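You operate a simulated robot arm through the tools that you are given. There is no shell and no other tool. Be economical: measure what you need, move in short steps, check, and stop when the job is done.

You are at the controls of a simulated robot arm. One attempt, no reset.

Task
Fit the 40 ml tube in the dose slide and dose the jar on the jar slide once.
Fine: the old tube goes on the wide mat; push the jar slide in and leave it in. Set down upright: square tube.

It is judged by the outcome, as a careful person would: the job done as asked, and still so three seconds after it is handed in. It fails if anything else is knocked over, pushed out of place, dropped, spilled or broken.

Robot
A 7-joint arm with a two-finger parallel gripper, fixed in place. Base frame: the origin is at the foot of the arm, x ahead of it, y to its left, z up; the work surface is at about z = 0.84. Readings come in m, rad, newtons and seconds.
With the tool pointing down near the work surface it reaches from about 0.3 to 0.7 m from the base axis. Its first joint turns from -1.152 to 1.152 rad. Payload 1.57 kg.
The tool frame sits at the grasp point between the pads (the TCP): z along the fingers, y along the line on which they close. The tips reach 0.03 m beyond it. The gripper opens to 0.11 m. The fingers are 0.024 m wide and 0.012 m thick; the gripper's body (0.048 by 0.112 m) begins 0.078 m behind the TCP.
Orientation is that of the tool frame in the base frame, as a unit quaternion [x, y, z, w]. With the fingers straight down and closing along the base's y, the tool's x points along the base's -x, its y along +y and its z along -z.

Tools
- The arm moves only by the tool nudge_tool. Its argument "rows" is a list of rows, each a list of 2 entries, a list of its own where there are three numbers: the shift along the tool's x, y, z in units of 50 mm (1.0 is 50 mm), then the turn, a rotation vector about the tool's x, y, z in units of 5 degrees (1.0 is 5 degrees). In form: [[[x, y, z], [rx, ry, rz]], ...]. A call has 1 to 10 rows; each row shifts and turns the commanded pose from where the row before left it, along the tool's axes as they then stand. "gripper" is the finger opening in m, from 0 to 0.11, set as the call begins (left out, the last holds). A call with a number of a shift or a turn outside -1 to 1 is refused whole. Each row takes 0.2 s and may step no farther than 0.05 m and 0.15 rad from the row before; otherwise, or with a gripper value out of range, the whole call is refused. A pose out of reach is approached as far as the arm can. The call stops where the force on the tool passes 70 N (or 10 N more than at its start, if that is more) or the arm is blocked; 0.2 s more then pass. The fingers move at their own pace (about 0.108 m/s each) and stop on an object; they squeeze with about 24 N. The grip force told is the motor's: it shows also when the fingers shut on nothing. Time passes only in rows, and 0.2 s behind the last, so rows that do not move let the fingers close. It gives the time, the measured TCP pose, the force on the tool (base axes), the opening and the grip force at its end, in the units of the frame above (readings bear some noise), with the torque about the TCP (base axes, N m) and any sound that the robot's microphone picked up.
- Cameras (640 x 400 px; columns grow to the right, rows downward): "scene" is fixed at [0.1519, -0.3942, 1.418]; the picture's right is [0.89, -0.45, 0.00], its down [-0.24, -0.47, -0.85] and it looks along [0.38, 0.76, -0.53] (base axes); focal length 282 px, centre (320, 200). "wrist" rides on the gripper at [0.07, 0.016, -0.141] in the tool frame; the picture's right is [-0.23, 0.97, 0.00], its down [-0.86, -0.20, -0.48] and it looks along [-0.47, -0.11, 0.88] (tool axes); focal length 222 px, centre (320, 200). There is no depth. A picture from a camera that has moved, and an enlarged one, comes with that camera's place and axes in the base frame and with its lens. The place of the scene camera against the robot may be out by one fixed shift of up to 0.025 m in any direction.
- capture(camera): a new picture of that camera. It takes no simulated time.
- close_up(camera, box): a new picture of the part [left, top, right, bottom] of that camera's present view, enlarged. It takes no simulated time.
- close_job(): hands the job in; it is judged then, once.

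Go step by step. Nothing tells you positions but the pictures and the camera data: compare them with the known pose of the tool, close in by small moves and look again before you grip or let go. The budget is 120 turns and 68 pictures, counting those below and the enlarged ones. Unless the task says otherwise, let go and move clear before handing in, and close with one line.

The tools are called by a JSON object that holds its "name" and its "arguments". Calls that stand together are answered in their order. nudge_tool: Moves the arm, as the interface text tells. Its arguments: {"type":"object","properties":{"rows":{"type":"array"},"gripper":{"type":"number"}},"required":["rows"]} The other tools are called the same way: capture (camera) takes a picture; close_up (camera, box) takes an enlarged picture of a part of a camera's view; close_job () hands the job in.

At the start:

```text
time: 0.0
position: [0.3961, -0.0463, 1.2287]
tcp_rot: [0.0, 1.0, 0.0, 0.0]
ft_force: [0.4, 0.1, 0.6]
wrist_torque: [0.04, 0.01, 0.0]
width: 0.1099
finger_force: 0.1
```

scene: 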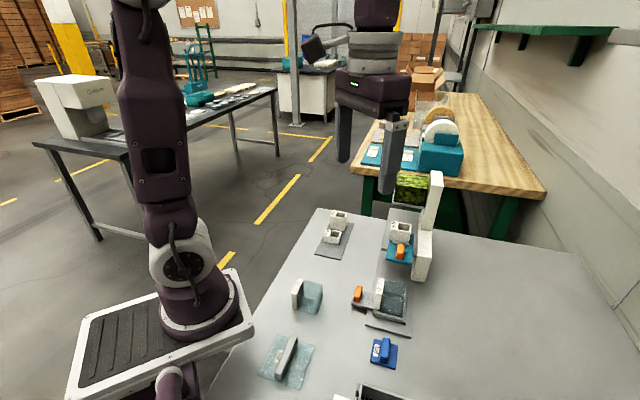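
wrist: 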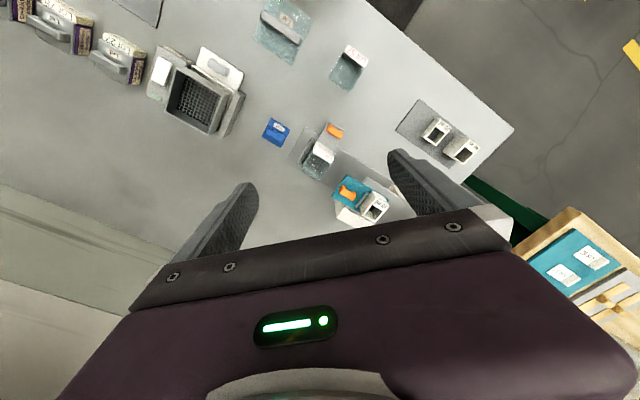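

I see a table with two slides, several tubes or jars and some mats. I'll look closer before I move.

{"name": "close_up", "arguments": {"camera": "scene", "box": [300, 160, 460, 260]}}

{"name": "close_up", "arguments": {"camera": "scene", "box": [240, 260, 432, 380]}}

{"name": "close_up", "arguments": {"camera": "wrist", "box": [240, 90, 496, 250]}}

{"name": "close_up", "arguments": {"camera": "wrist", "box": [0, 0, 384, 240]}}

```text
4.00 times, centred on (380, 210) of scene
camera zoom: at [0.1519, -0.3942, 1.418], right [0.89, -0.45, 0.0], down [-0.24, -0.47, -0.85], along [0.38, 0.76, -0.53], focal length 1129 px, centre (80, 160)
```

zoom: 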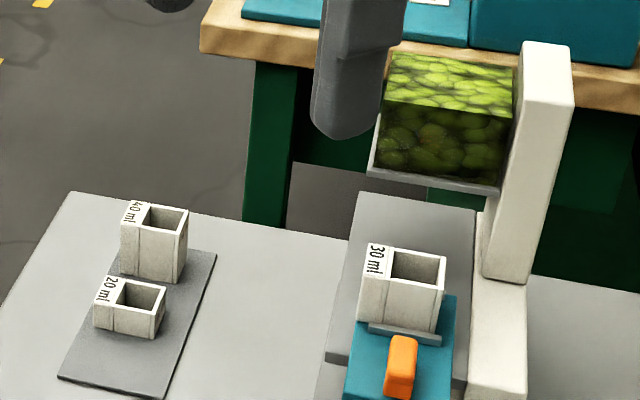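

```text
3.33 times, centred on (336, 320) of scene
camera zoom: at [0.1519, -0.3942, 1.418], right [0.89, -0.45, 0.0], down [-0.24, -0.47, -0.85], along [0.38, 0.76, -0.53], focal length 941 px, centre (267, -200)
```

zoom: 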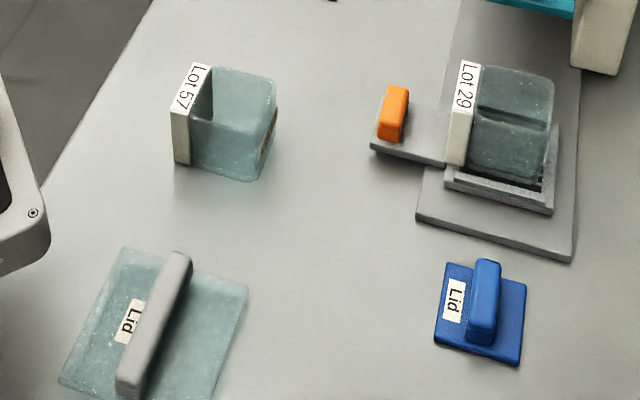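

```text
2.50 times, centred on (368, 170) of wrist
camera zoom: at [0.3259, -0.0314, 1.369], right [0.23, 0.97, 0.0], down [0.86, -0.2, 0.48], along [0.47, -0.11, -0.88], focal length 555 px, centre (200, 275)
```

zoom: 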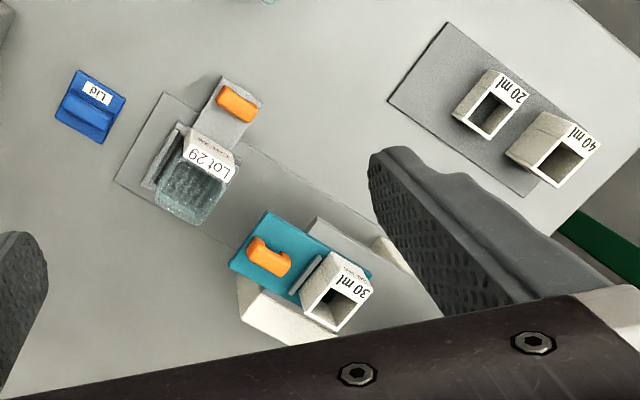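

```text
1.67 times, centred on (192, 120) of wrist
camera zoom: at [0.3259, -0.0314, 1.369], right [0.23, 0.97, 0.0], down [0.86, -0.2, 0.48], along [0.47, -0.11, -0.88], focal length 370 px, centre (533, 333)
```

zoom: 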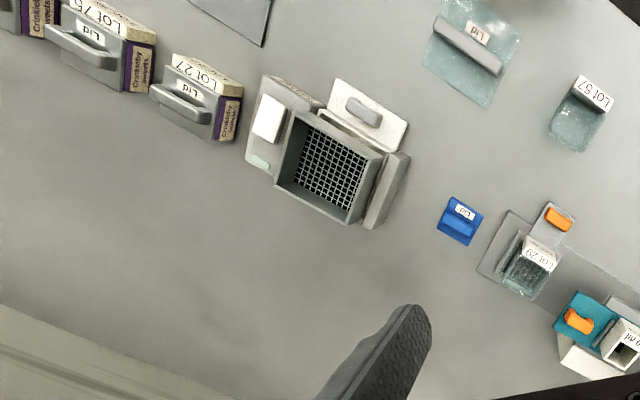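

The hopper stands on a post, with a raised teal dose slide holding the 30 ml tube and a lower jar slide with the jar (Lot 29). I can see the mat under the 20 and 40 ml tubes and another mat at the far side, so I'll move to view that one.

{"name": "nudge_tool", "arguments": {"rows": [[[0.3, -0.9, 0], [0, 0, 0]], [[0.3, -0.9, 0], [0, 0, 0]], [[0.3, -0.9, 0], [0, 0, 0]], [[0, -0.9, 0], [0, 0, 0]]]}}

{"name": "capture", "arguments": {"camera": "wrist"}}

{"name": "close_up", "arguments": {"camera": "scene", "box": [340, 140, 468, 220]}}

{"name": "close_up", "arguments": {"camera": "scene", "box": [340, 210, 468, 290]}}

```text
time: 1.0
position: [0.3489, -0.2316, 1.2278]
tcp_rot: [0.0, 1.0, 0.0, 0.0]
ft_force: [-0.6, 0.5, -0.2]
wrist_torque: [0.01, 0.02, 0.01]
width: 0.1098
finger_force: 0.1
```

```text
61 pictures are left
camera wrist: at [0.2799, -0.2149, 1.3677], right [0.23, 0.97, 0.0], down [0.86, -0.2, 0.48], along [0.47, -0.11, -0.88], focal length 222 px, centre (320, 200)
```

wrist: 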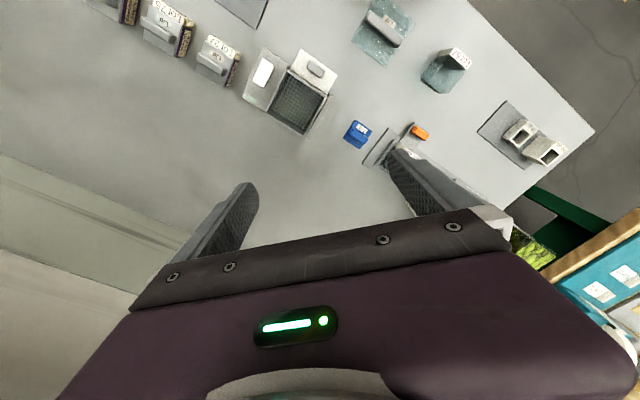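

```text
5.00 times, centred on (404, 180) of scene
camera zoom: at [0.1519, -0.3942, 1.418], right [0.89, -0.45, 0.0], down [-0.24, -0.47, -0.85], along [0.38, 0.76, -0.53], focal length 1411 px, centre (-100, 300)
```

zoom: 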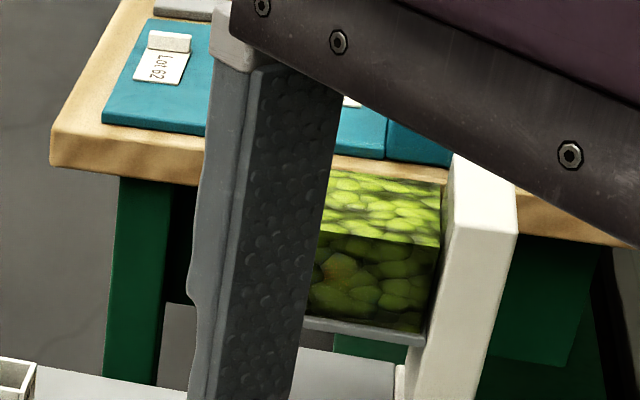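

```text
5.00 times, centred on (404, 250) of scene
camera zoom: at [0.1519, -0.3942, 1.418], right [0.89, -0.45, 0.0], down [-0.24, -0.47, -0.85], along [0.38, 0.76, -0.53], focal length 1411 px, centre (-100, -50)
```

zoom: 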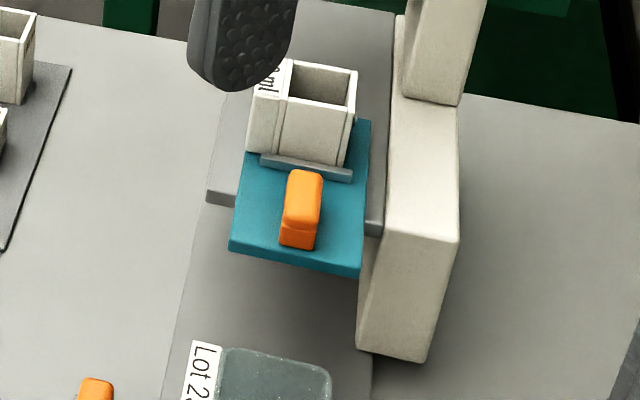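

I'll tilt the camera back to see the mat near the base.

{"name": "nudge_tool", "arguments": {"rows": [[[0, 0, 0], [0, 1, 0]], [[0, 0, 0], [0, 1, 0]], [[0, 0, 0], [0, 1, 0]], [[0, 0, 0], [0, 1, 0]], [[0, 0, 0], [0, 1, 0]], [[0, 0, 0], [0, 1, 0]], [[0, 0, 0], [0, 1, 0]]]}}

{"name": "capture", "arguments": {"camera": "wrist"}}

```text
time: 2.6
position: [0.3496, -0.2286, 1.2248]
tcp_rot: [0.001, 0.956, 0.007, -0.294]
ft_force: [0.0, -0.6, 0.0]
wrist_torque: [-0.03, 0.02, 0.0]
width: 0.1099
finger_force: 0.0
out of reach, approached as far as the arm can: row 7
```

```text
58 pictures are left
camera wrist: at [0.3708, -0.2158, 1.38], right [0.19, 0.97, -0.11], down [0.97, -0.2, -0.09], along [-0.11, -0.09, -0.99], focal length 222 px, centre (320, 200)
```

wrist: 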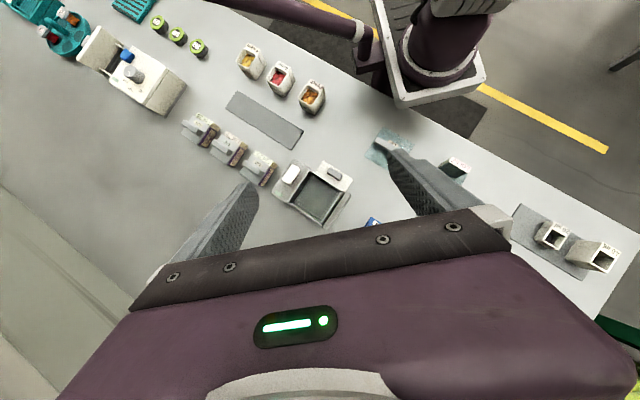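

The other mat is long and narrow, so the wide mat is the one under the 20 and 40 ml tubes. I'll level the tool, turn 45° to line up with the dispenser axes and look from above it.

{"name": "nudge_tool", "arguments": {"rows": [[[0, 0, 0], [0, -1, 0]], [[0, 0, 0], [0, -1, 0]], [[0, 0, 0], [0, -1, 0]], [[0, 0, 0], [0, -1, 0]], [[0, 0, 0], [0, -1, 0]], [[0, 0, 0], [0, -1, 0]], [[0, 0, 0], [0, -1, 0]]]}}

{"name": "nudge_tool", "arguments": {"rows": [[[-0.4, 0.8, 0], [0, 0, -1]], [[-0.4, 0.8, 0], [0, 0, -1]], [[-0.4, 0.8, 0], [0, 0, -1]], [[0, 0.5, 0], [0, 0, -1]], [[0, 0, 0], [0, 0, -1]], [[0, 0, 0], [0, 0, -1]], [[0, 0, 0], [0, 0, -1]], [[0, 0, 0], [0, 0, -1]], [[0, 0, 0], [0, 0, -1]]]}}

{"name": "capture", "arguments": {"camera": "wrist"}}

```text
time: 4.2
position: [0.3485, -0.2292, 1.2232]
tcp_rot: [0.0, 1.0, -0.001, 0.001]
ft_force: [0.2, -0.1, -0.1]
wrist_torque: [0.03, -0.02, 0.04]
width: 0.1102
finger_force: 0.1
```

```text
time: 6.2
position: [0.3914, -0.0791, 1.2242]
tcp_rot: [-0.384, 0.923, 0.0, 0.0]
ft_force: [1.5, -0.4, 0.1]
wrist_torque: [0.01, -0.01, -0.01]
width: 0.1099
finger_force: 0.0
```

```text
57 pictures are left
camera wrist: at [0.3309, -0.1182, 1.3654], right [-0.53, 0.85, 0.0], down [0.74, 0.46, 0.48], along [0.41, 0.25, -0.88], focal length 222 px, centre (320, 200)
```

wrist: 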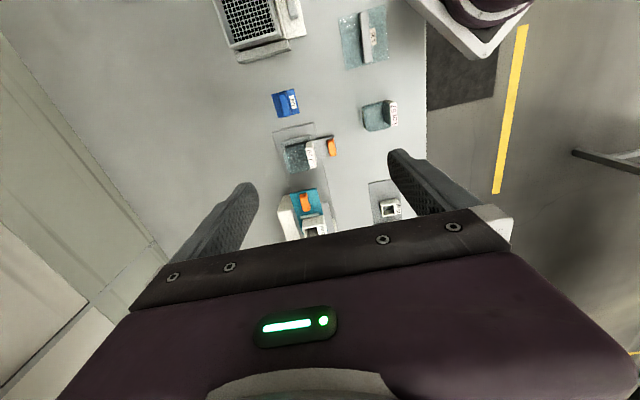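

The axes line up at 45°. I'll move closer above the dose slide.

{"name": "nudge_tool", "arguments": {"rows": [[[-0.9, -0.38, 0], [0, 0, 0]], [[-0.9, -0.38, 0.3], [0, 0, 0]], [[-0.9, -0.38, 0.5], [0, 0, 0]]]}}

{"name": "capture", "arguments": {"camera": "wrist"}}

{"name": "capture", "arguments": {"camera": "scene"}}

```text
refused: row 2 steps farther than a row can; nothing moved
```

```text
56 pictures are left
camera wrist: at [0.3309, -0.1182, 1.3654], right [-0.53, 0.85, 0.0], down [0.74, 0.46, 0.48], along [0.41, 0.25, -0.88], focal length 222 px, centre (320, 200)
```

wrist: 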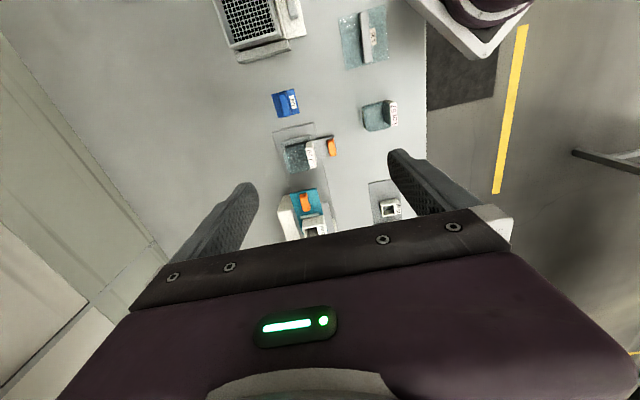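

```text
55 pictures are left
```

scene: 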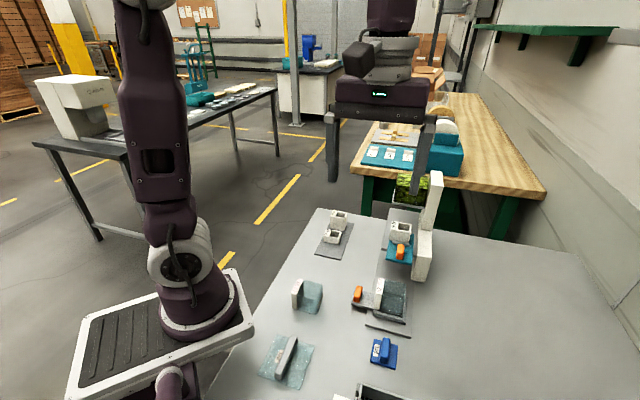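

The call was refused because row 2 stepped too far. I'll use smaller steps.

{"name": "nudge_tool", "arguments": {"rows": [[[-0.7, -0.28, 0], [0, 0, 0]], [[-0.7, -0.28, 0.2], [0, 0, 0]], [[-0.7, -0.28, 0.2], [0, 0, 0]], [[-0.7, -0.28, 0.2], [0, 0, 0]]]}}

{"name": "capture", "arguments": {"camera": "wrist"}}

```text
time: 7.2
position: [0.5295, -0.0213, 1.191]
tcp_rot: [-0.383, 0.924, -0.001, 0.0]
ft_force: [0.1, 0.6, -0.2]
wrist_torque: [-0.01, 0.0, 0.02]
width: 0.1102
finger_force: 0.0
```

```text
54 pictures are left
camera wrist: at [0.4696, -0.0597, 1.3321], right [-0.53, 0.85, 0.0], down [0.75, 0.46, 0.48], along [0.41, 0.25, -0.88], focal length 222 px, centre (320, 200)
```

wrist: 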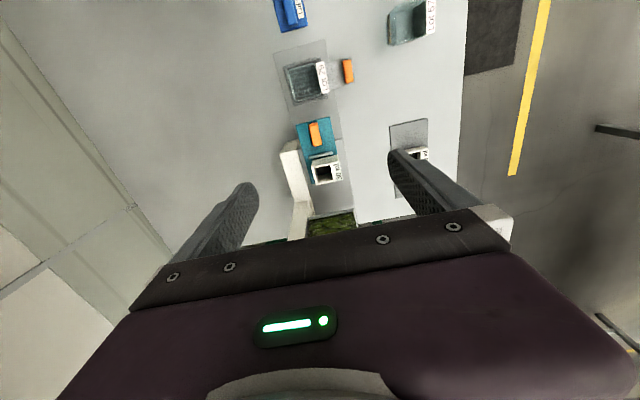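

{"name": "close_up", "arguments": {"camera": "wrist", "box": [250, 30, 442, 150]}}

{"name": "close_up", "arguments": {"camera": "wrist", "box": [260, 110, 420, 210]}}

```text
3.33 times, centred on (346, 90) of wrist
camera zoom: at [0.4696, -0.0597, 1.3321], right [-0.53, 0.85, 0.0], down [0.75, 0.46, 0.48], along [0.41, 0.25, -0.88], focal length 740 px, centre (233, 567)
```

zoom: 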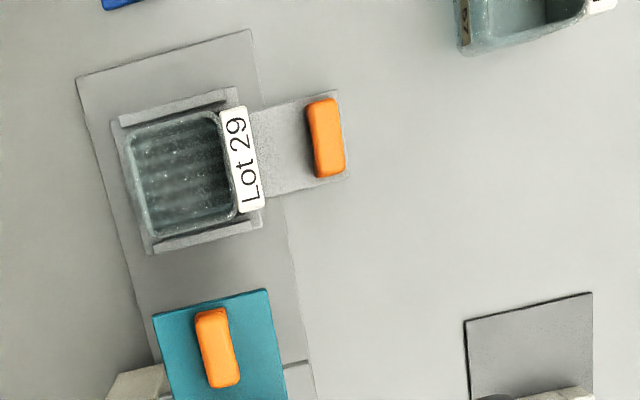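

```text
4.00 times, centred on (340, 160) of wrist
camera zoom: at [0.4696, -0.0597, 1.3321], right [-0.53, 0.85, 0.0], down [0.75, 0.46, 0.48], along [0.41, 0.25, -0.88], focal length 888 px, centre (240, 360)
```

zoom: 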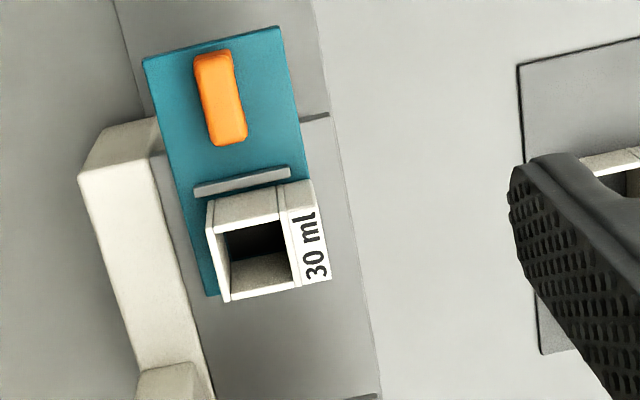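

I've triangulated the rim of the 30 ml tube at about (0.594, 0.026, 0.963). Next I'll look over the mat with the 20 and 40 ml tubes.

{"name": "nudge_tool", "arguments": {"rows": [[[-0.3, 0.8, 0], [0, 0, 0]], [[-0.3, 0.8, 0], [0, 0, 0]], [[-0.3, 0.8, 0], [0, 0, 0]], [[-0.3, 0.8, 0], [0, 0, 0]]]}}

{"name": "close_up", "arguments": {"camera": "wrist", "box": [224, 80, 416, 200]}}

{"name": "close_up", "arguments": {"camera": "scene", "box": [340, 160, 468, 240]}}

```text
time: 8.2
position: [0.4611, 0.1343, 1.1951]
tcp_rot: [-0.383, 0.924, 0.001, 0.0]
ft_force: [-0.4, 0.1, -0.1]
wrist_torque: [-0.03, 0.01, 0.0]
width: 0.1101
finger_force: 0.1
```

```text
3.33 times, centred on (320, 140) of wrist
camera zoom: at [0.4004, 0.0959, 1.3361], right [-0.53, 0.85, 0.0], down [0.75, 0.46, 0.48], along [0.41, 0.25, -0.88], focal length 740 px, centre (320, 400)
```

zoom: 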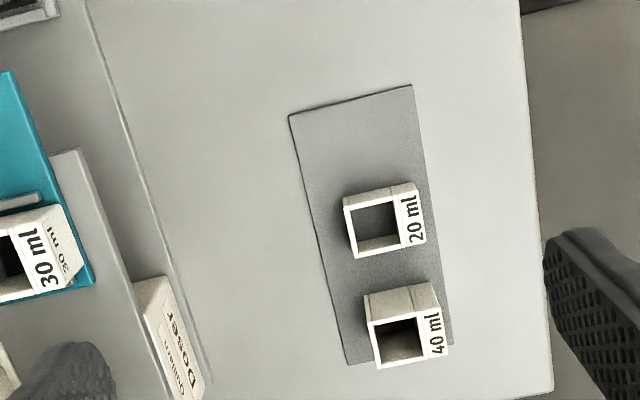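

```text
5.00 times, centred on (404, 200) of scene
camera zoom: at [0.1519, -0.3942, 1.4181], right [0.89, -0.45, 0.0], down [-0.24, -0.47, -0.85], along [0.38, 0.76, -0.53], focal length 1411 px, centre (-100, 200)
```

zoom: 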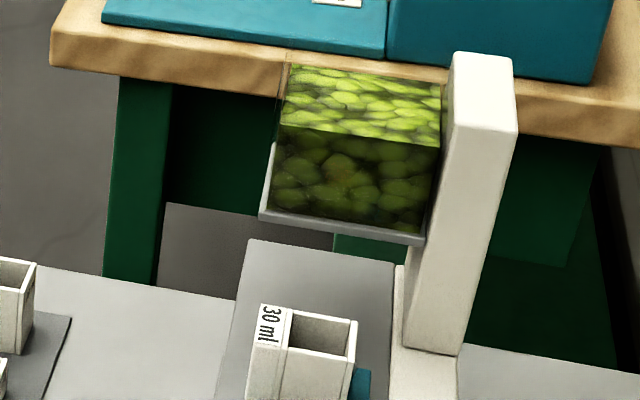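

The tubes are bottomless, and the near end of the wide mat is free, at about p = 0.2125, q = 0.436 in the 45° axes. Next I'll hover above the 30 ml tube.

{"name": "nudge_tool", "arguments": {"gripper": 0.09, "rows": [[[-0.09, -0.815, 0], [0, 0, 0]], [[-0.09, -0.815, 0], [0, 0, 0]], [[-0.09, -0.815, 0], [0, 0, 0]], [[-0.09, -0.815, 0], [0, 0, 0]], [[0, 0, 0.9], [0, 0, 0]], [[0, 0, 0.9], [0, 0, 0]], [[0, 0, 0.9], [0, 0, 0]]]}}

{"name": "capture", "arguments": {"camera": "wrist"}}

{"name": "close_up", "arguments": {"camera": "scene", "box": [324, 140, 484, 240]}}

```text
time: 9.8
position: [0.5883, 0.0321, 1.0581]
tcp_rot: [-0.383, 0.924, 0.0, 0.001]
ft_force: [-0.3, 1.0, -0.3]
wrist_torque: [-0.01, 0.0, 0.01]
width: 0.09
finger_force: 0.1
```

```text
49 pictures are left
camera wrist: at [0.5263, -0.0065, 1.1987], right [-0.53, 0.85, 0.0], down [0.75, 0.46, 0.48], along [0.41, 0.25, -0.88], focal length 222 px, centre (320, 200)
```

wrist: 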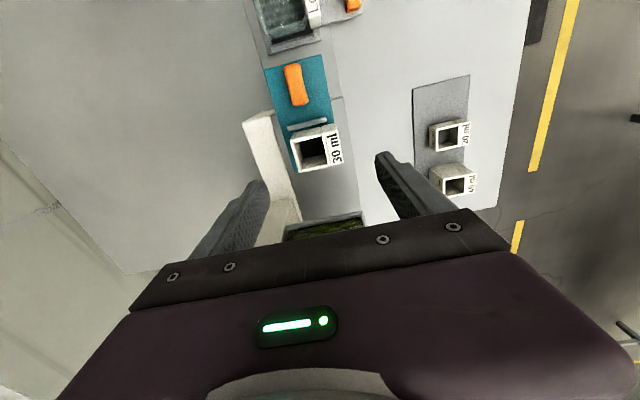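

```text
4.00 times, centred on (404, 190) of scene
camera zoom: at [0.1519, -0.3942, 1.418], right [0.89, -0.45, 0.0], down [-0.24, -0.47, -0.85], along [0.38, 0.76, -0.53], focal length 1129 px, centre (-16, 240)
```

zoom: 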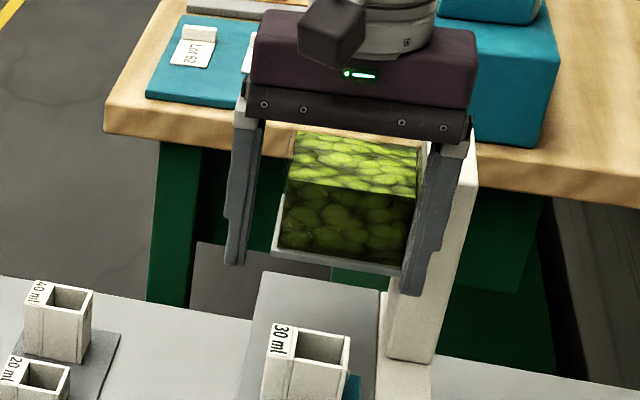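

{"name": "close_up", "arguments": {"camera": "wrist", "box": [256, 100, 384, 180]}}

```text
5.00 times, centred on (320, 140) of wrist
camera zoom: at [0.5263, -0.0065, 1.1987], right [-0.53, 0.85, 0.0], down [0.75, 0.46, 0.48], along [0.41, 0.25, -0.88], focal length 1111 px, centre (320, 500)
```

zoom: 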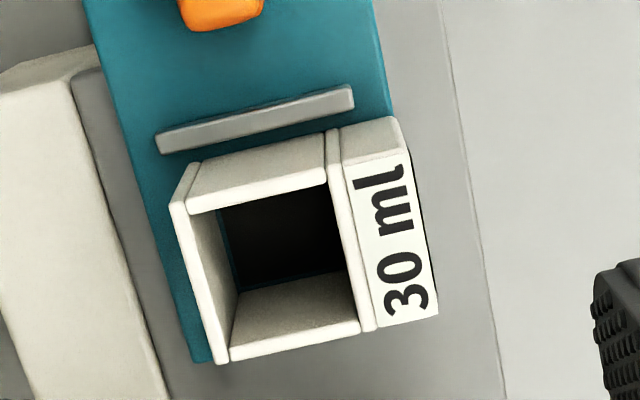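

The tube is nearly centred. I'll make a small correction, lower to z ≈ 0.97 and close gently.

{"name": "nudge_tool", "arguments": {"gripper": 0.07, "rows": [[[0.08, -0.04, 0], [0, 0, 0]], [[0, 0, 0.6], [0, 0, 0]], [[0, 0, 0.6], [0, 0, 0]], [[0, 0, 0.55], [0, 0, 0]], [[0, 0, 0], [0, 0, 0]]]}}

{"name": "close_up", "arguments": {"camera": "wrist", "box": [224, 120, 416, 240]}}

{"name": "close_up", "arguments": {"camera": "scene", "box": [340, 190, 468, 270]}}

```text
time: 11.0
position: [0.5846, 0.0269, 0.9741]
tcp_rot: [-0.382, 0.924, -0.002, 0.002]
ft_force: [-2.3, 0.5, 26.8]
wrist_torque: [-0.71, -0.56, -0.21]
width: 0.0686
finger_force: 0.1
```

```text
3.33 times, centred on (320, 180) of wrist
camera zoom: at [0.5243, -0.0106, 1.1141], right [-0.53, 0.85, 0.0], down [0.74, 0.46, 0.48], along [0.41, 0.25, -0.88], focal length 740 px, centre (320, 267)
```

zoom: 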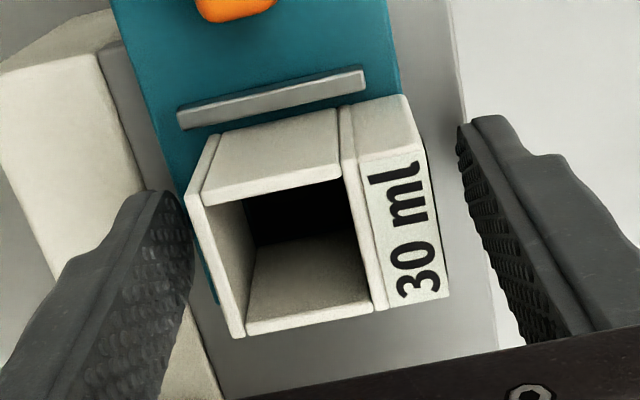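

```text
5.00 times, centred on (404, 230) of scene
camera zoom: at [0.1513, -0.3942, 1.4181], right [0.89, -0.45, 0.0], down [-0.24, -0.47, -0.85], along [0.38, 0.76, -0.53], focal length 1411 px, centre (-100, 50)
```

zoom: 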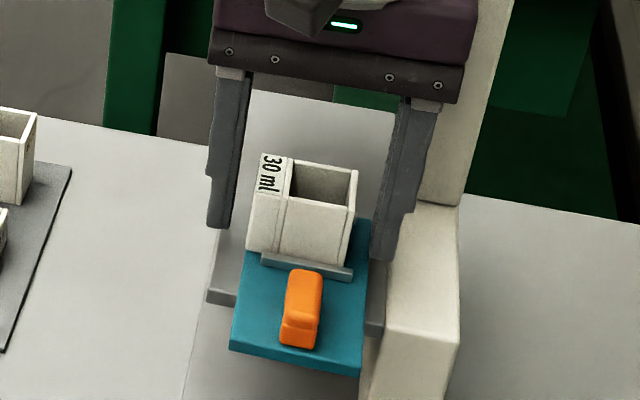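

The left finger touched the top of the post. I'll back up a few mm and re-centre before closing.

{"name": "nudge_tool", "arguments": {"rows": [[[0, 0, -0.2], [0, 0, 0]], [[-0.06, -0.0, 0], [0, 0, 0]], [[0, 0, 0], [0, 0, 0]]]}}

```text
time: 11.8
position: [0.5878, 0.0289, 0.9817]
tcp_rot: [-0.382, 0.924, 0.001, 0.001]
ft_force: [0.4, 0.2, -0.5]
wrist_torque: [-0.02, 0.02, 0.0]
width: 0.07
finger_force: 0.0
```

{"name": "nudge_tool", "arguments": {"gripper": 0.03, "rows": [[[-0.02, 0, 0.08], [0, 0, 0]], [[0, 0, 0], [0, 0, 0]], [[0, 0, 0], [0, 0, 0]], [[0, 0, 0], [0, 0, 0]]]}}

{"name": "close_up", "arguments": {"camera": "wrist", "box": [224, 120, 416, 240]}}

```text
time: 12.8
position: [0.5892, 0.0301, 0.9796]
tcp_rot: [-0.383, 0.924, -0.001, 0.001]
ft_force: [-1.6, -0.1, 29.2]
wrist_torque: [0.01, 0.14, -0.02]
width: 0.0468
finger_force: 24.2
```

```text
3.33 times, centred on (320, 180) of wrist
camera zoom: at [0.528, -0.0076, 1.1187], right [-0.53, 0.85, 0.0], down [0.74, 0.46, 0.48], along [0.41, 0.25, -0.88], focal length 740 px, centre (320, 267)
```

zoom: 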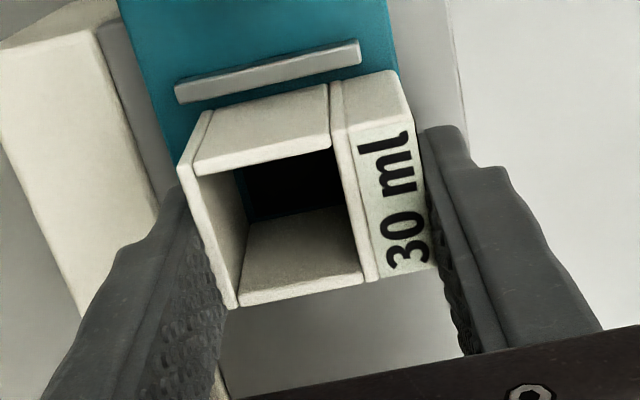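

Gripped at a width of 46.8 mm. Lifting straight up.

{"name": "nudge_tool", "arguments": {"rows": [[[0, 0, -0.2], [0, 0, 0]], [[0, 0, -0.4], [0, 0, 0]], [[0, 0, -0.5], [0, 0, 0]], [[0, 0, -0.5], [0, 0, 0]]]}}

{"name": "close_up", "arguments": {"camera": "wrist", "box": [192, 40, 448, 200]}}

{"name": "close_up", "arguments": {"camera": "scene", "box": [340, 170, 468, 250]}}

```text
time: 13.8
position: [0.589, 0.0299, 1.0577]
tcp_rot: [-0.383, 0.924, 0.0, 0.0]
ft_force: [0.1, 0.2, -0.5]
wrist_torque: [0.02, 0.02, 0.02]
width: 0.0463
finger_force: 24.0
```

```text
2.50 times, centred on (320, 120) of wrist
camera zoom: at [0.5296, -0.0078, 1.1988], right [-0.53, 0.85, 0.0], down [0.75, 0.46, 0.48], along [0.41, 0.25, -0.88], focal length 555 px, centre (320, 400)
```

zoom: 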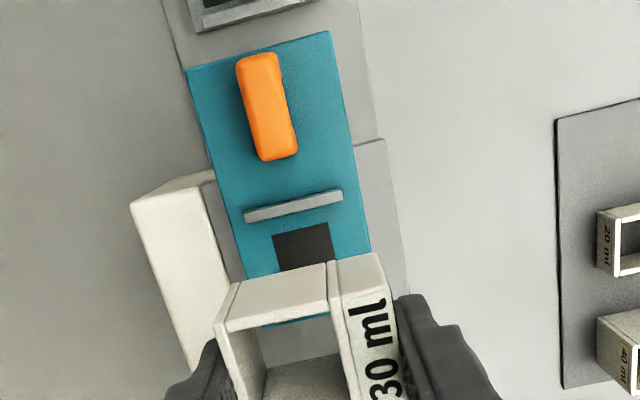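

```text
5.00 times, centred on (404, 210) of scene
camera zoom: at [0.1519, -0.3942, 1.418], right [0.89, -0.45, 0.0], down [-0.24, -0.47, -0.85], along [0.38, 0.76, -0.53], focal length 1411 px, centre (-100, 150)
```

zoom: 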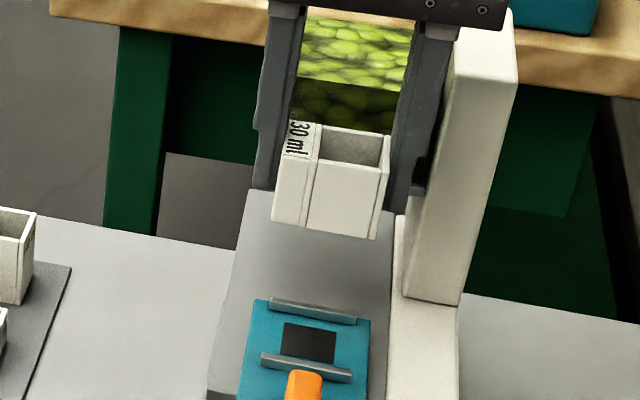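

The tube came out cleanly and the slide shows a square hole between two fences. I'll carry the 30 ml tube to the free near end of the wide mat.

{"name": "nudge_tool", "arguments": {"rows": [[[0, 0.73, 0], [0, 0, 0]], [[0, 0.73, 0], [0, 0, 0]], [[0, 0.73, 0], [0, 0, 0]], [[0, 0.73, 0], [0, 0, 0]], [[0.05, 0.73, 0], [0, 0, 0]], [[0, 0, 0.7], [0, 0, 0]], [[0, 0, 0.7], [0, 0, 0]], [[0, 0, 0.7], [0, 0, 0]]]}}

{"name": "close_up", "arguments": {"camera": "wrist", "box": [192, 80, 448, 240]}}

{"name": "close_up", "arguments": {"camera": "scene", "box": [274, 190, 402, 270]}}

```text
time: 15.6
position: [0.4566, 0.1582, 0.95]
tcp_rot: [-0.383, 0.924, 0.0, -0.001]
ft_force: [0.0, 0.5, 0.5]
wrist_torque: [0.0, 0.02, 0.03]
width: 0.0466
finger_force: 23.9
```

```text
2.50 times, centred on (320, 160) of wrist
camera zoom: at [0.3977, 0.1204, 1.0913], right [-0.53, 0.85, 0.0], down [0.75, 0.46, 0.48], along [0.41, 0.25, -0.88], focal length 555 px, centre (320, 300)
```

zoom: 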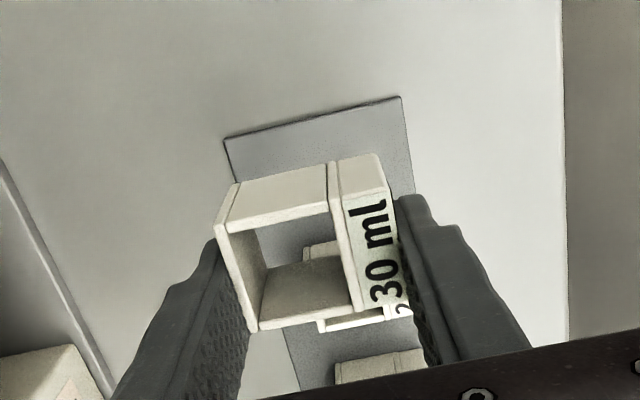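

```text
5.00 times, centred on (338, 230) of scene
camera zoom: at [0.1519, -0.3942, 1.418], right [0.89, -0.45, 0.0], down [-0.24, -0.47, -0.85], along [0.38, 0.76, -0.53], focal length 1411 px, centre (230, 50)
```

zoom: 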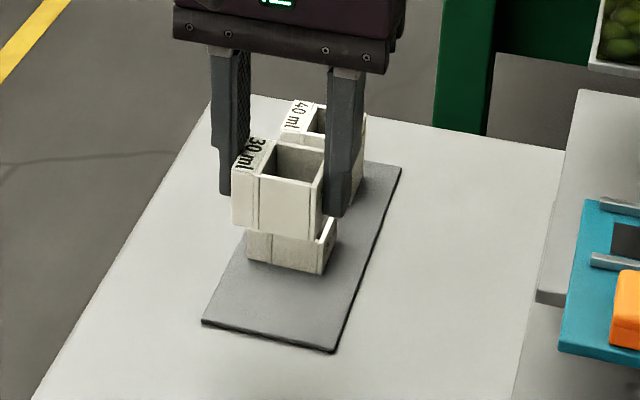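

{"name": "nudge_tool", "arguments": {"rows": [[[0, 0, 0.3], [0, 0, 0]], [[0, 0, 0.3], [0, 0, 0]]]}}

{"name": "close_up", "arguments": {"camera": "scene", "box": [290, 200, 386, 260]}}

```text
time: 16.2
position: [0.4581, 0.1565, 0.9201]
tcp_rot: [-0.382, 0.924, 0.0, -0.001]
ft_force: [-0.4, 0.4, -0.5]
wrist_torque: [-0.02, 0.02, -0.02]
width: 0.0464
finger_force: 24.1
```

```text
6.67 times, centred on (338, 230) of scene
camera zoom: at [0.1519, -0.3942, 1.418], right [0.89, -0.45, 0.0], down [-0.24, -0.47, -0.85], along [0.38, 0.76, -0.53], focal length 1881 px, centre (200, 0)
```

zoom: 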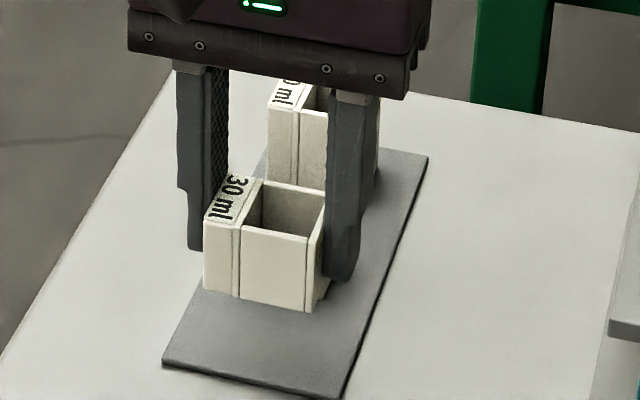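

{"name": "nudge_tool", "arguments": {"rows": [[[0, 0, 0.1], [0, 0, 0]], [[0, 0, 0.1], [0, 0, 0]], [[0, 0, 0.08], [0, 0, 0]]]}}

{"name": "close_up", "arguments": {"camera": "scene", "box": [290, 200, 386, 260]}}

```text
time: 17.0
position: [0.4591, 0.1588, 0.9078]
tcp_rot: [-0.383, 0.924, 0.0, 0.0]
ft_force: [1.0, 0.2, -1.0]
wrist_torque: [0.0, 0.02, 0.02]
width: 0.0464
finger_force: 23.9
```

```text
6.67 times, centred on (338, 230) of scene
camera zoom: at [0.1519, -0.3942, 1.418], right [0.89, -0.45, 0.0], down [-0.24, -0.47, -0.85], along [0.38, 0.76, -0.53], focal length 1881 px, centre (200, 0)
```

zoom: 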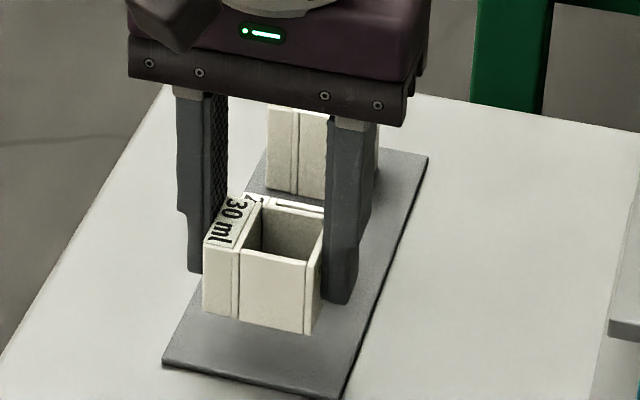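

{"name": "nudge_tool", "arguments": {"rows": [[[0, 0, 0.05], [0, 0, 0]], [[0, 0, 0.05], [0, 0, 0]]]}}

```text
time: 17.6
position: [0.4592, 0.159, 0.9029]
tcp_rot: [-0.383, 0.924, 0.0, 0.0]
ft_force: [1.3, -0.6, -0.2]
wrist_torque: [0.03, -0.03, 0.0]
width: 0.0467
finger_force: 24.1
```

{"name": "nudge_tool", "arguments": {"rows": [[[0, 0, 0.04], [0, 0, 0]], [[0, 0, 0.04], [0, 0, 0]]]}}

```text
time: 18.2
position: [0.459, 0.1579, 0.8994]
tcp_rot: [-0.383, 0.924, 0.0, 0.0]
ft_force: [0.1, -0.1, -0.5]
wrist_torque: [0.06, 0.01, 0.0]
width: 0.0469
finger_force: 24.7
```

{"name": "nudge_tool", "arguments": {"rows": [[[0, 0, 0.04], [0, 0, 0]], [[0, 0, 0.02], [0, 0, 0]]]}}

{"name": "close_up", "arguments": {"camera": "scene", "box": [290, 200, 386, 260]}}

```text
time: 18.8
position: [0.4586, 0.1585, 0.8974]
tcp_rot: [-0.383, 0.924, 0.0, 0.0]
ft_force: [0.0, 0.8, -0.5]
wrist_torque: [0.01, -0.02, -0.02]
width: 0.0463
finger_force: 24.1
```

```text
6.67 times, centred on (338, 230) of scene
camera zoom: at [0.1519, -0.3942, 1.418], right [0.89, -0.45, 0.0], down [-0.24, -0.47, -0.85], along [0.38, 0.76, -0.53], focal length 1881 px, centre (200, 0)
```

zoom: 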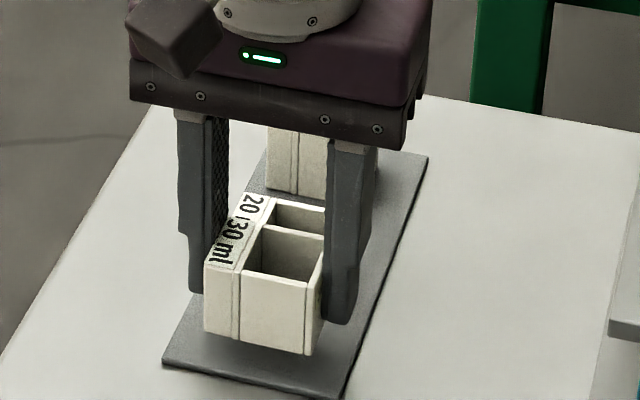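

{"name": "nudge_tool", "arguments": {"rows": [[[0, 0, 0.04], [0, 0, 0]], [[0, 0, 0.04], [0, 0, 0]]]}}

```text
time: 19.4
position: [0.4585, 0.1574, 0.8935]
tcp_rot: [-0.382, 0.924, 0.0, 0.0]
ft_force: [0.4, 0.4, 0.0]
wrist_torque: [0.0, -0.02, -0.01]
width: 0.0467
finger_force: 23.9
```

{"name": "nudge_tool", "arguments": {"rows": [[[0, 0, 0.03], [0, 0, 0]], [[0, 0, 0.03], [0, 0, 0]]]}}

```text
time: 20.0
position: [0.4572, 0.158, 0.8895]
tcp_rot: [-0.383, 0.924, -0.001, 0.0]
ft_force: [-0.4, 0.9, -0.5]
wrist_torque: [0.0, 0.03, 0.04]
width: 0.0466
finger_force: 24.1
```

{"name": "nudge_tool", "arguments": {"rows": [[[0, 0, 0.03], [0, 0, 0]], [[0, 0, 0.03], [0, 0, 0]]]}}

{"name": "close_up", "arguments": {"camera": "scene", "box": [290, 200, 386, 260]}}

```text
time: 20.6
position: [0.4576, 0.1576, 0.8869]
tcp_rot: [-0.383, 0.924, 0.0, 0.0]
ft_force: [-0.8, 0.3, -0.6]
wrist_torque: [0.02, -0.05, -0.03]
width: 0.0463
finger_force: 24.1
```

```text
6.67 times, centred on (338, 230) of scene
camera zoom: at [0.1519, -0.3942, 1.418], right [0.89, -0.45, 0.0], down [-0.24, -0.47, -0.85], along [0.38, 0.76, -0.53], focal length 1881 px, centre (200, 0)
```

zoom: 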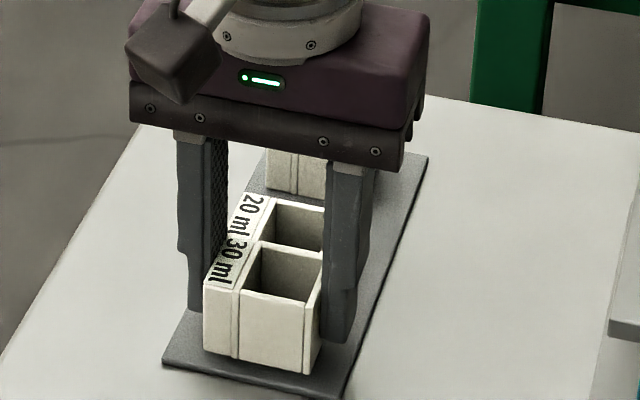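

{"name": "nudge_tool", "arguments": {"rows": [[[0, 0, 0.03], [0, 0, 0]], [[0, 0, 0.03], [0, 0, 0]]]}}

```text
time: 21.2
position: [0.4592, 0.1574, 0.884]
tcp_rot: [-0.383, 0.924, 0.0, 0.0]
ft_force: [-0.2, 0.2, -0.3]
wrist_torque: [-0.01, 0.0, -0.01]
width: 0.0464
finger_force: 23.9
```

{"name": "nudge_tool", "arguments": {"rows": [[[0, 0, 0.03], [0, 0, 0]], [[0, 0, 0.02], [0, 0, 0]]]}}

{"name": "close_up", "arguments": {"camera": "scene", "box": [306, 220, 370, 260]}}

```text
time: 21.8
position: [0.4591, 0.1573, 0.8808]
tcp_rot: [-0.383, 0.924, 0.0, 0.0]
ft_force: [0.0, 0.0, -0.8]
wrist_torque: [0.01, -0.01, -0.01]
width: 0.0466
finger_force: 23.7
```

```text
10.00 times, centred on (338, 240) of scene
camera zoom: at [0.1519, -0.3942, 1.418], right [0.89, -0.45, 0.0], down [-0.24, -0.47, -0.85], along [0.38, 0.76, -0.53], focal length 2822 px, centre (140, -200)
```

zoom: 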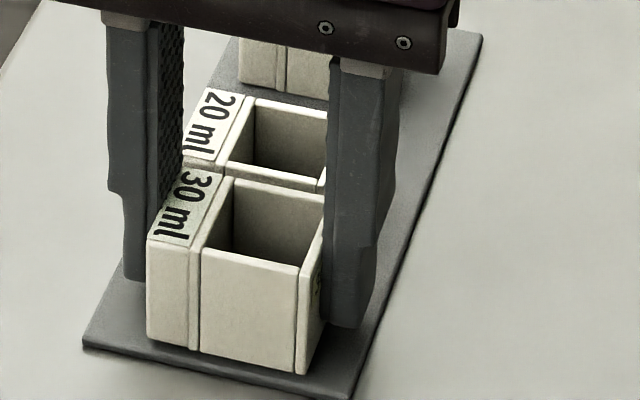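

{"name": "nudge_tool", "arguments": {"rows": [[[0, 0, 0.03], [0, 0, 0]], [[0, 0, 0.02], [0, 0, 0]]]}}

```text
time: 22.4
position: [0.4576, 0.1578, 0.8794]
tcp_rot: [-0.383, 0.924, 0.0, 0.0]
ft_force: [-1.1, -1.0, 3.4]
wrist_torque: [0.05, -0.01, 0.05]
width: 0.0466
finger_force: 24.2
```

Contact felt at 3.4 N. I'll release and rise.

{"name": "nudge_tool", "arguments": {"gripper": 0.075, "rows": [[[0, 0, 0], [0, 0, 0]], [[0, 0, 0], [0, 0, 0]], [[0, 0, -0.4], [0, 0, 0]], [[0, 0, -0.8], [0, 0, 0]], [[0, 0, -0.9], [0, 0, 0]]]}}

{"name": "capture", "arguments": {"camera": "wrist"}}

```text
time: 23.6
position: [0.4567, 0.1588, 0.9836]
tcp_rot: [-0.382, 0.924, 0.0, 0.0]
ft_force: [-0.4, 0.0, -0.6]
wrist_torque: [0.01, 0.02, -0.02]
width: 0.0751
finger_force: 0.0
```

```text
34 pictures are left
camera wrist: at [0.3973, 0.1204, 1.1244], right [-0.53, 0.85, 0.0], down [0.75, 0.46, 0.48], along [0.41, 0.25, -0.88], focal length 222 px, centre (320, 200)
```

wrist: 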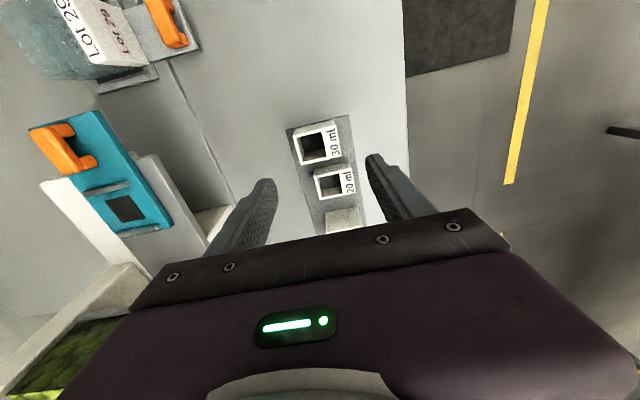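

The 30 ml tube stands upright on the mat. I'll move above the 40 ml tube.

{"name": "nudge_tool", "arguments": {"rows": [[[-0.77, 0.03, 0], [0, 0, 0]], [[-0.77, 0.04, 0], [0, 0, 0]], [[-0.76, 0.03, 0], [0, 0, 0]], [[0, 0, 0.5], [0, 0, 0]]]}}

{"name": "close_up", "arguments": {"camera": "wrist", "box": [224, 100, 416, 220]}}

```text
time: 24.6
position: [0.5347, 0.2423, 0.9583]
tcp_rot: [-0.383, 0.924, 0.001, 0.0]
ft_force: [0.7, 0.0, -0.6]
wrist_torque: [-0.01, -0.02, 0.03]
width: 0.0749
finger_force: 0.1
```

```text
3.33 times, centred on (320, 160) of wrist
camera zoom: at [0.4751, 0.2042, 1.0995], right [-0.53, 0.85, 0.0], down [0.75, 0.46, 0.48], along [0.41, 0.25, -0.88], focal length 740 px, centre (320, 333)
```

zoom: 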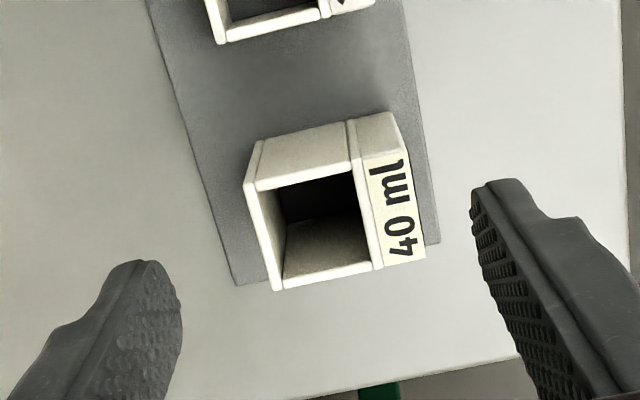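

{"name": "nudge_tool", "arguments": {"rows": [[[-0.1, 0.05, 0], [0, 0, 0]], [[0, 0, 0.5], [0, 0, 0]], [[0, 0, 0.4], [0, 0, 0]], [[0, 0, 0.4], [0, 0, 0]], [[0, 0, 0], [0, 0, 0]]]}}

{"name": "close_up", "arguments": {"camera": "wrist", "box": [224, 120, 416, 240]}}

```text
time: 25.8
position: [0.5378, 0.2449, 0.8936]
tcp_rot: [-0.383, 0.924, 0.0, -0.001]
ft_force: [0.4, -0.3, -0.1]
wrist_torque: [-0.01, 0.02, 0.02]
width: 0.0748
finger_force: 0.1
```

```text
3.33 times, centred on (320, 180) of wrist
camera zoom: at [0.4782, 0.2086, 1.0335], right [-0.53, 0.85, 0.0], down [0.75, 0.46, 0.48], along [0.41, 0.25, -0.88], focal length 740 px, centre (320, 267)
```

zoom: 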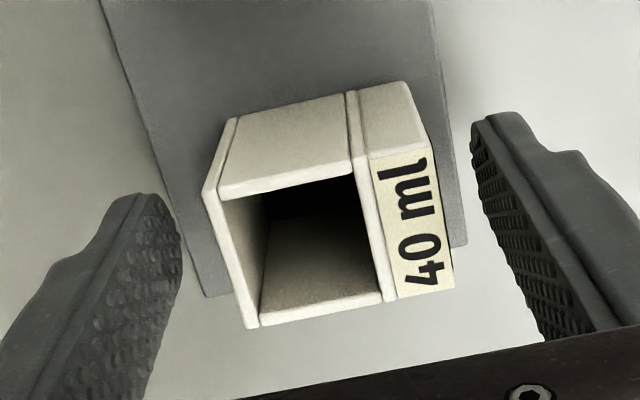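

{"name": "nudge_tool", "arguments": {"gripper": 0.03, "rows": [[[0, 0.04, 0], [0, 0, 0]], [[0, 0, 0], [0, 0, 0]], [[0, 0, 0], [0, 0, 0]], [[0, 0, 0], [0, 0, 0]], [[0, 0, -0.4], [0, 0, 0]], [[0, 0, -0.8], [0, 0, 0]], [[0, 0, -0.8], [0, 0, 0]], [[0, 0, -0.8], [0, 0, 0]], [[0, 0, -0.6], [0, 0, 0]]]}}

{"name": "capture", "arguments": {"camera": "wrist"}}

```text
time: 27.8
position: [0.5362, 0.249, 1.0647]
tcp_rot: [-0.383, 0.924, 0.0, 0.0]
ft_force: [1.2, 0.2, 0.0]
wrist_torque: [-0.02, 0.01, -0.01]
width: 0.0467
finger_force: 23.7
```

```text
31 pictures are left
camera wrist: at [0.4765, 0.2107, 1.2048], right [-0.53, 0.85, 0.0], down [0.75, 0.46, 0.48], along [0.41, 0.25, -0.88], focal length 222 px, centre (320, 200)
```

wrist: 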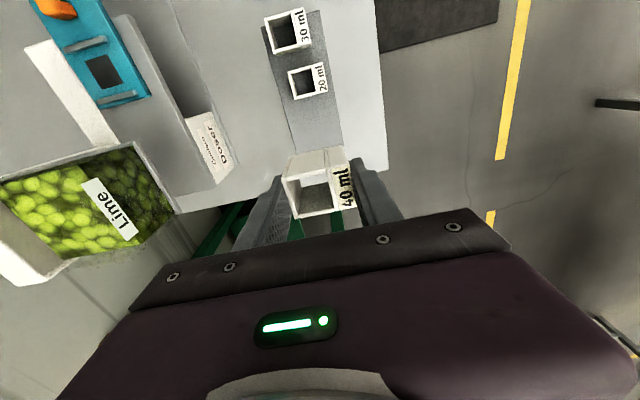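

The 40 ml tube is held. I'll back out along the rail direction, then move across above the slide pocket.

{"name": "nudge_tool", "arguments": {"rows": [[[0.78, 0, 0], [0, 0, 0]], [[0.78, 0, 0], [0, 0, 0]], [[0.79, 0, 0], [0, 0, 0]], [[0, -0.96, 0], [0, 0, 0]], [[0, -0.96, 0], [0, 0, 0]], [[0, -0.96, 0], [0, 0, 0]], [[0, -0.96, 0], [0, 0, 0]], [[0, 0, 0], [0, 0, 0]]]}}

{"name": "close_up", "arguments": {"camera": "wrist", "box": [224, 80, 416, 200]}}

{"name": "close_up", "arguments": {"camera": "scene", "box": [340, 180, 468, 260]}}

```text
time: 29.6
position: [0.591, 0.029, 1.0659]
tcp_rot: [-0.383, 0.924, 0.0, 0.0]
ft_force: [-0.2, -0.6, -0.2]
wrist_torque: [0.02, 0.0, 0.04]
width: 0.0467
finger_force: 24.2
```

```text
3.33 times, centred on (320, 140) of wrist
camera zoom: at [0.5303, -0.0093, 1.2053], right [-0.53, 0.85, 0.0], down [0.75, 0.46, 0.48], along [0.41, 0.25, -0.88], focal length 740 px, centre (320, 400)
```

zoom: 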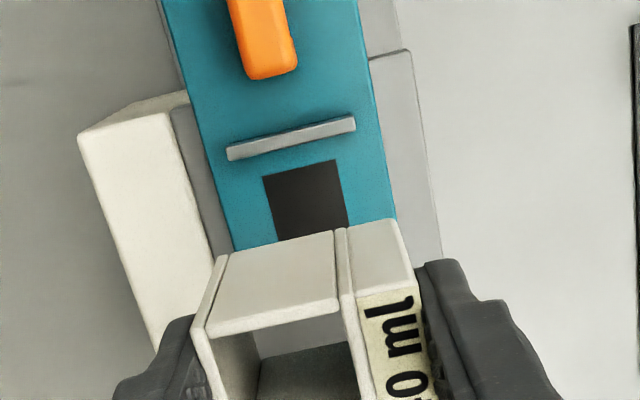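

```text
5.00 times, centred on (404, 220) of scene
camera zoom: at [0.1519, -0.3942, 1.418], right [0.89, -0.45, 0.0], down [-0.24, -0.47, -0.85], along [0.38, 0.76, -0.53], focal length 1411 px, centre (-100, 100)
```

zoom: 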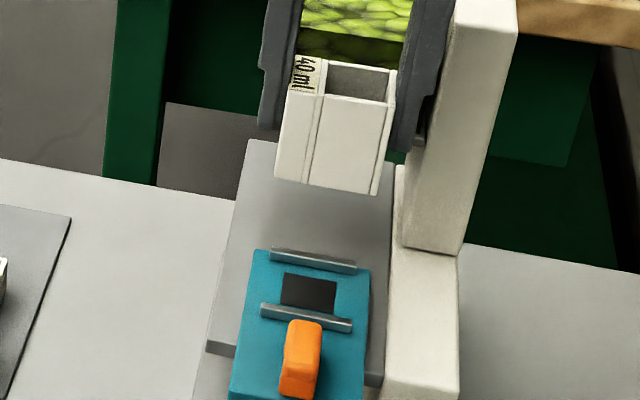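

Comparing the grips, the 40 ml tube sits about 5–7 mm further forward in the fingers than the 30 ml did. I'll correct for that, lower to just above the fences and look.

{"name": "nudge_tool", "arguments": {"rows": [[[0.14, 0.04, 0], [0, 0, 0]], [[0, 0, 0.4], [0, 0, 0]], [[0, 0, 0.4], [0, 0, 0]], [[0, 0, 0.36], [0, 0, 0]], [[0, 0, 0], [0, 0, 0]]]}}

{"name": "close_up", "arguments": {"camera": "wrist", "box": [256, 100, 384, 180]}}

{"name": "close_up", "arguments": {"camera": "scene", "box": [372, 210, 436, 250]}}

```text
time: 30.8
position: [0.5822, 0.0266, 1.004]
tcp_rot: [-0.382, 0.924, 0.0, 0.001]
ft_force: [-0.8, -0.4, 0.7]
wrist_torque: [-0.01, 0.01, -0.02]
width: 0.0466
finger_force: 23.8
```

```text
5.00 times, centred on (320, 140) of wrist
camera zoom: at [0.5227, -0.012, 1.1458], right [-0.53, 0.85, 0.0], down [0.75, 0.46, 0.48], along [0.41, 0.25, -0.88], focal length 1111 px, centre (320, 500)
```

zoom: 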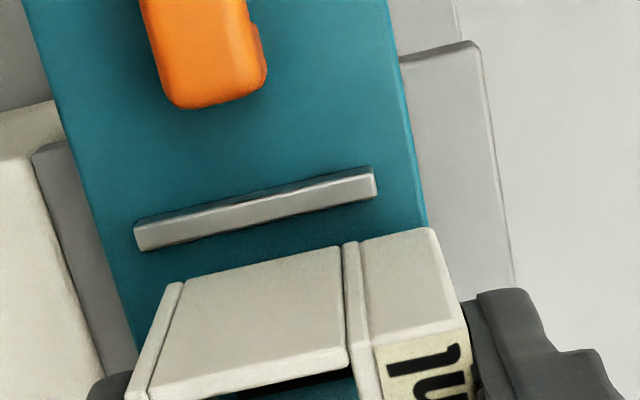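

```text
10.00 times, centred on (404, 230) of scene
camera zoom: at [0.1519, -0.3942, 1.418], right [0.89, -0.45, 0.0], down [-0.24, -0.47, -0.85], along [0.38, 0.76, -0.53], focal length 2822 px, centre (-520, -100)
```

zoom: 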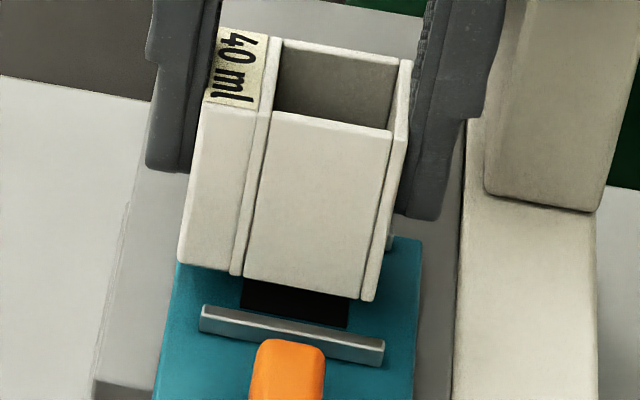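

The tube bottom is centred over the pocket to within a couple of mm. I'll lower gently.

{"name": "nudge_tool", "arguments": {"rows": [[[0, 0.02, 0.06], [0, 0, 0]], [[0, 0, 0.06], [0, 0, 0]], [[0, 0, 0.04], [0, 0, 0]]]}}

```text
time: 31.6
position: [0.5819, 0.0276, 0.9965]
tcp_rot: [-0.382, 0.924, 0.0, 0.0]
ft_force: [0.1, -0.9, 0.7]
wrist_torque: [-0.03, 0.01, -0.01]
width: 0.0466
finger_force: 24.1
```

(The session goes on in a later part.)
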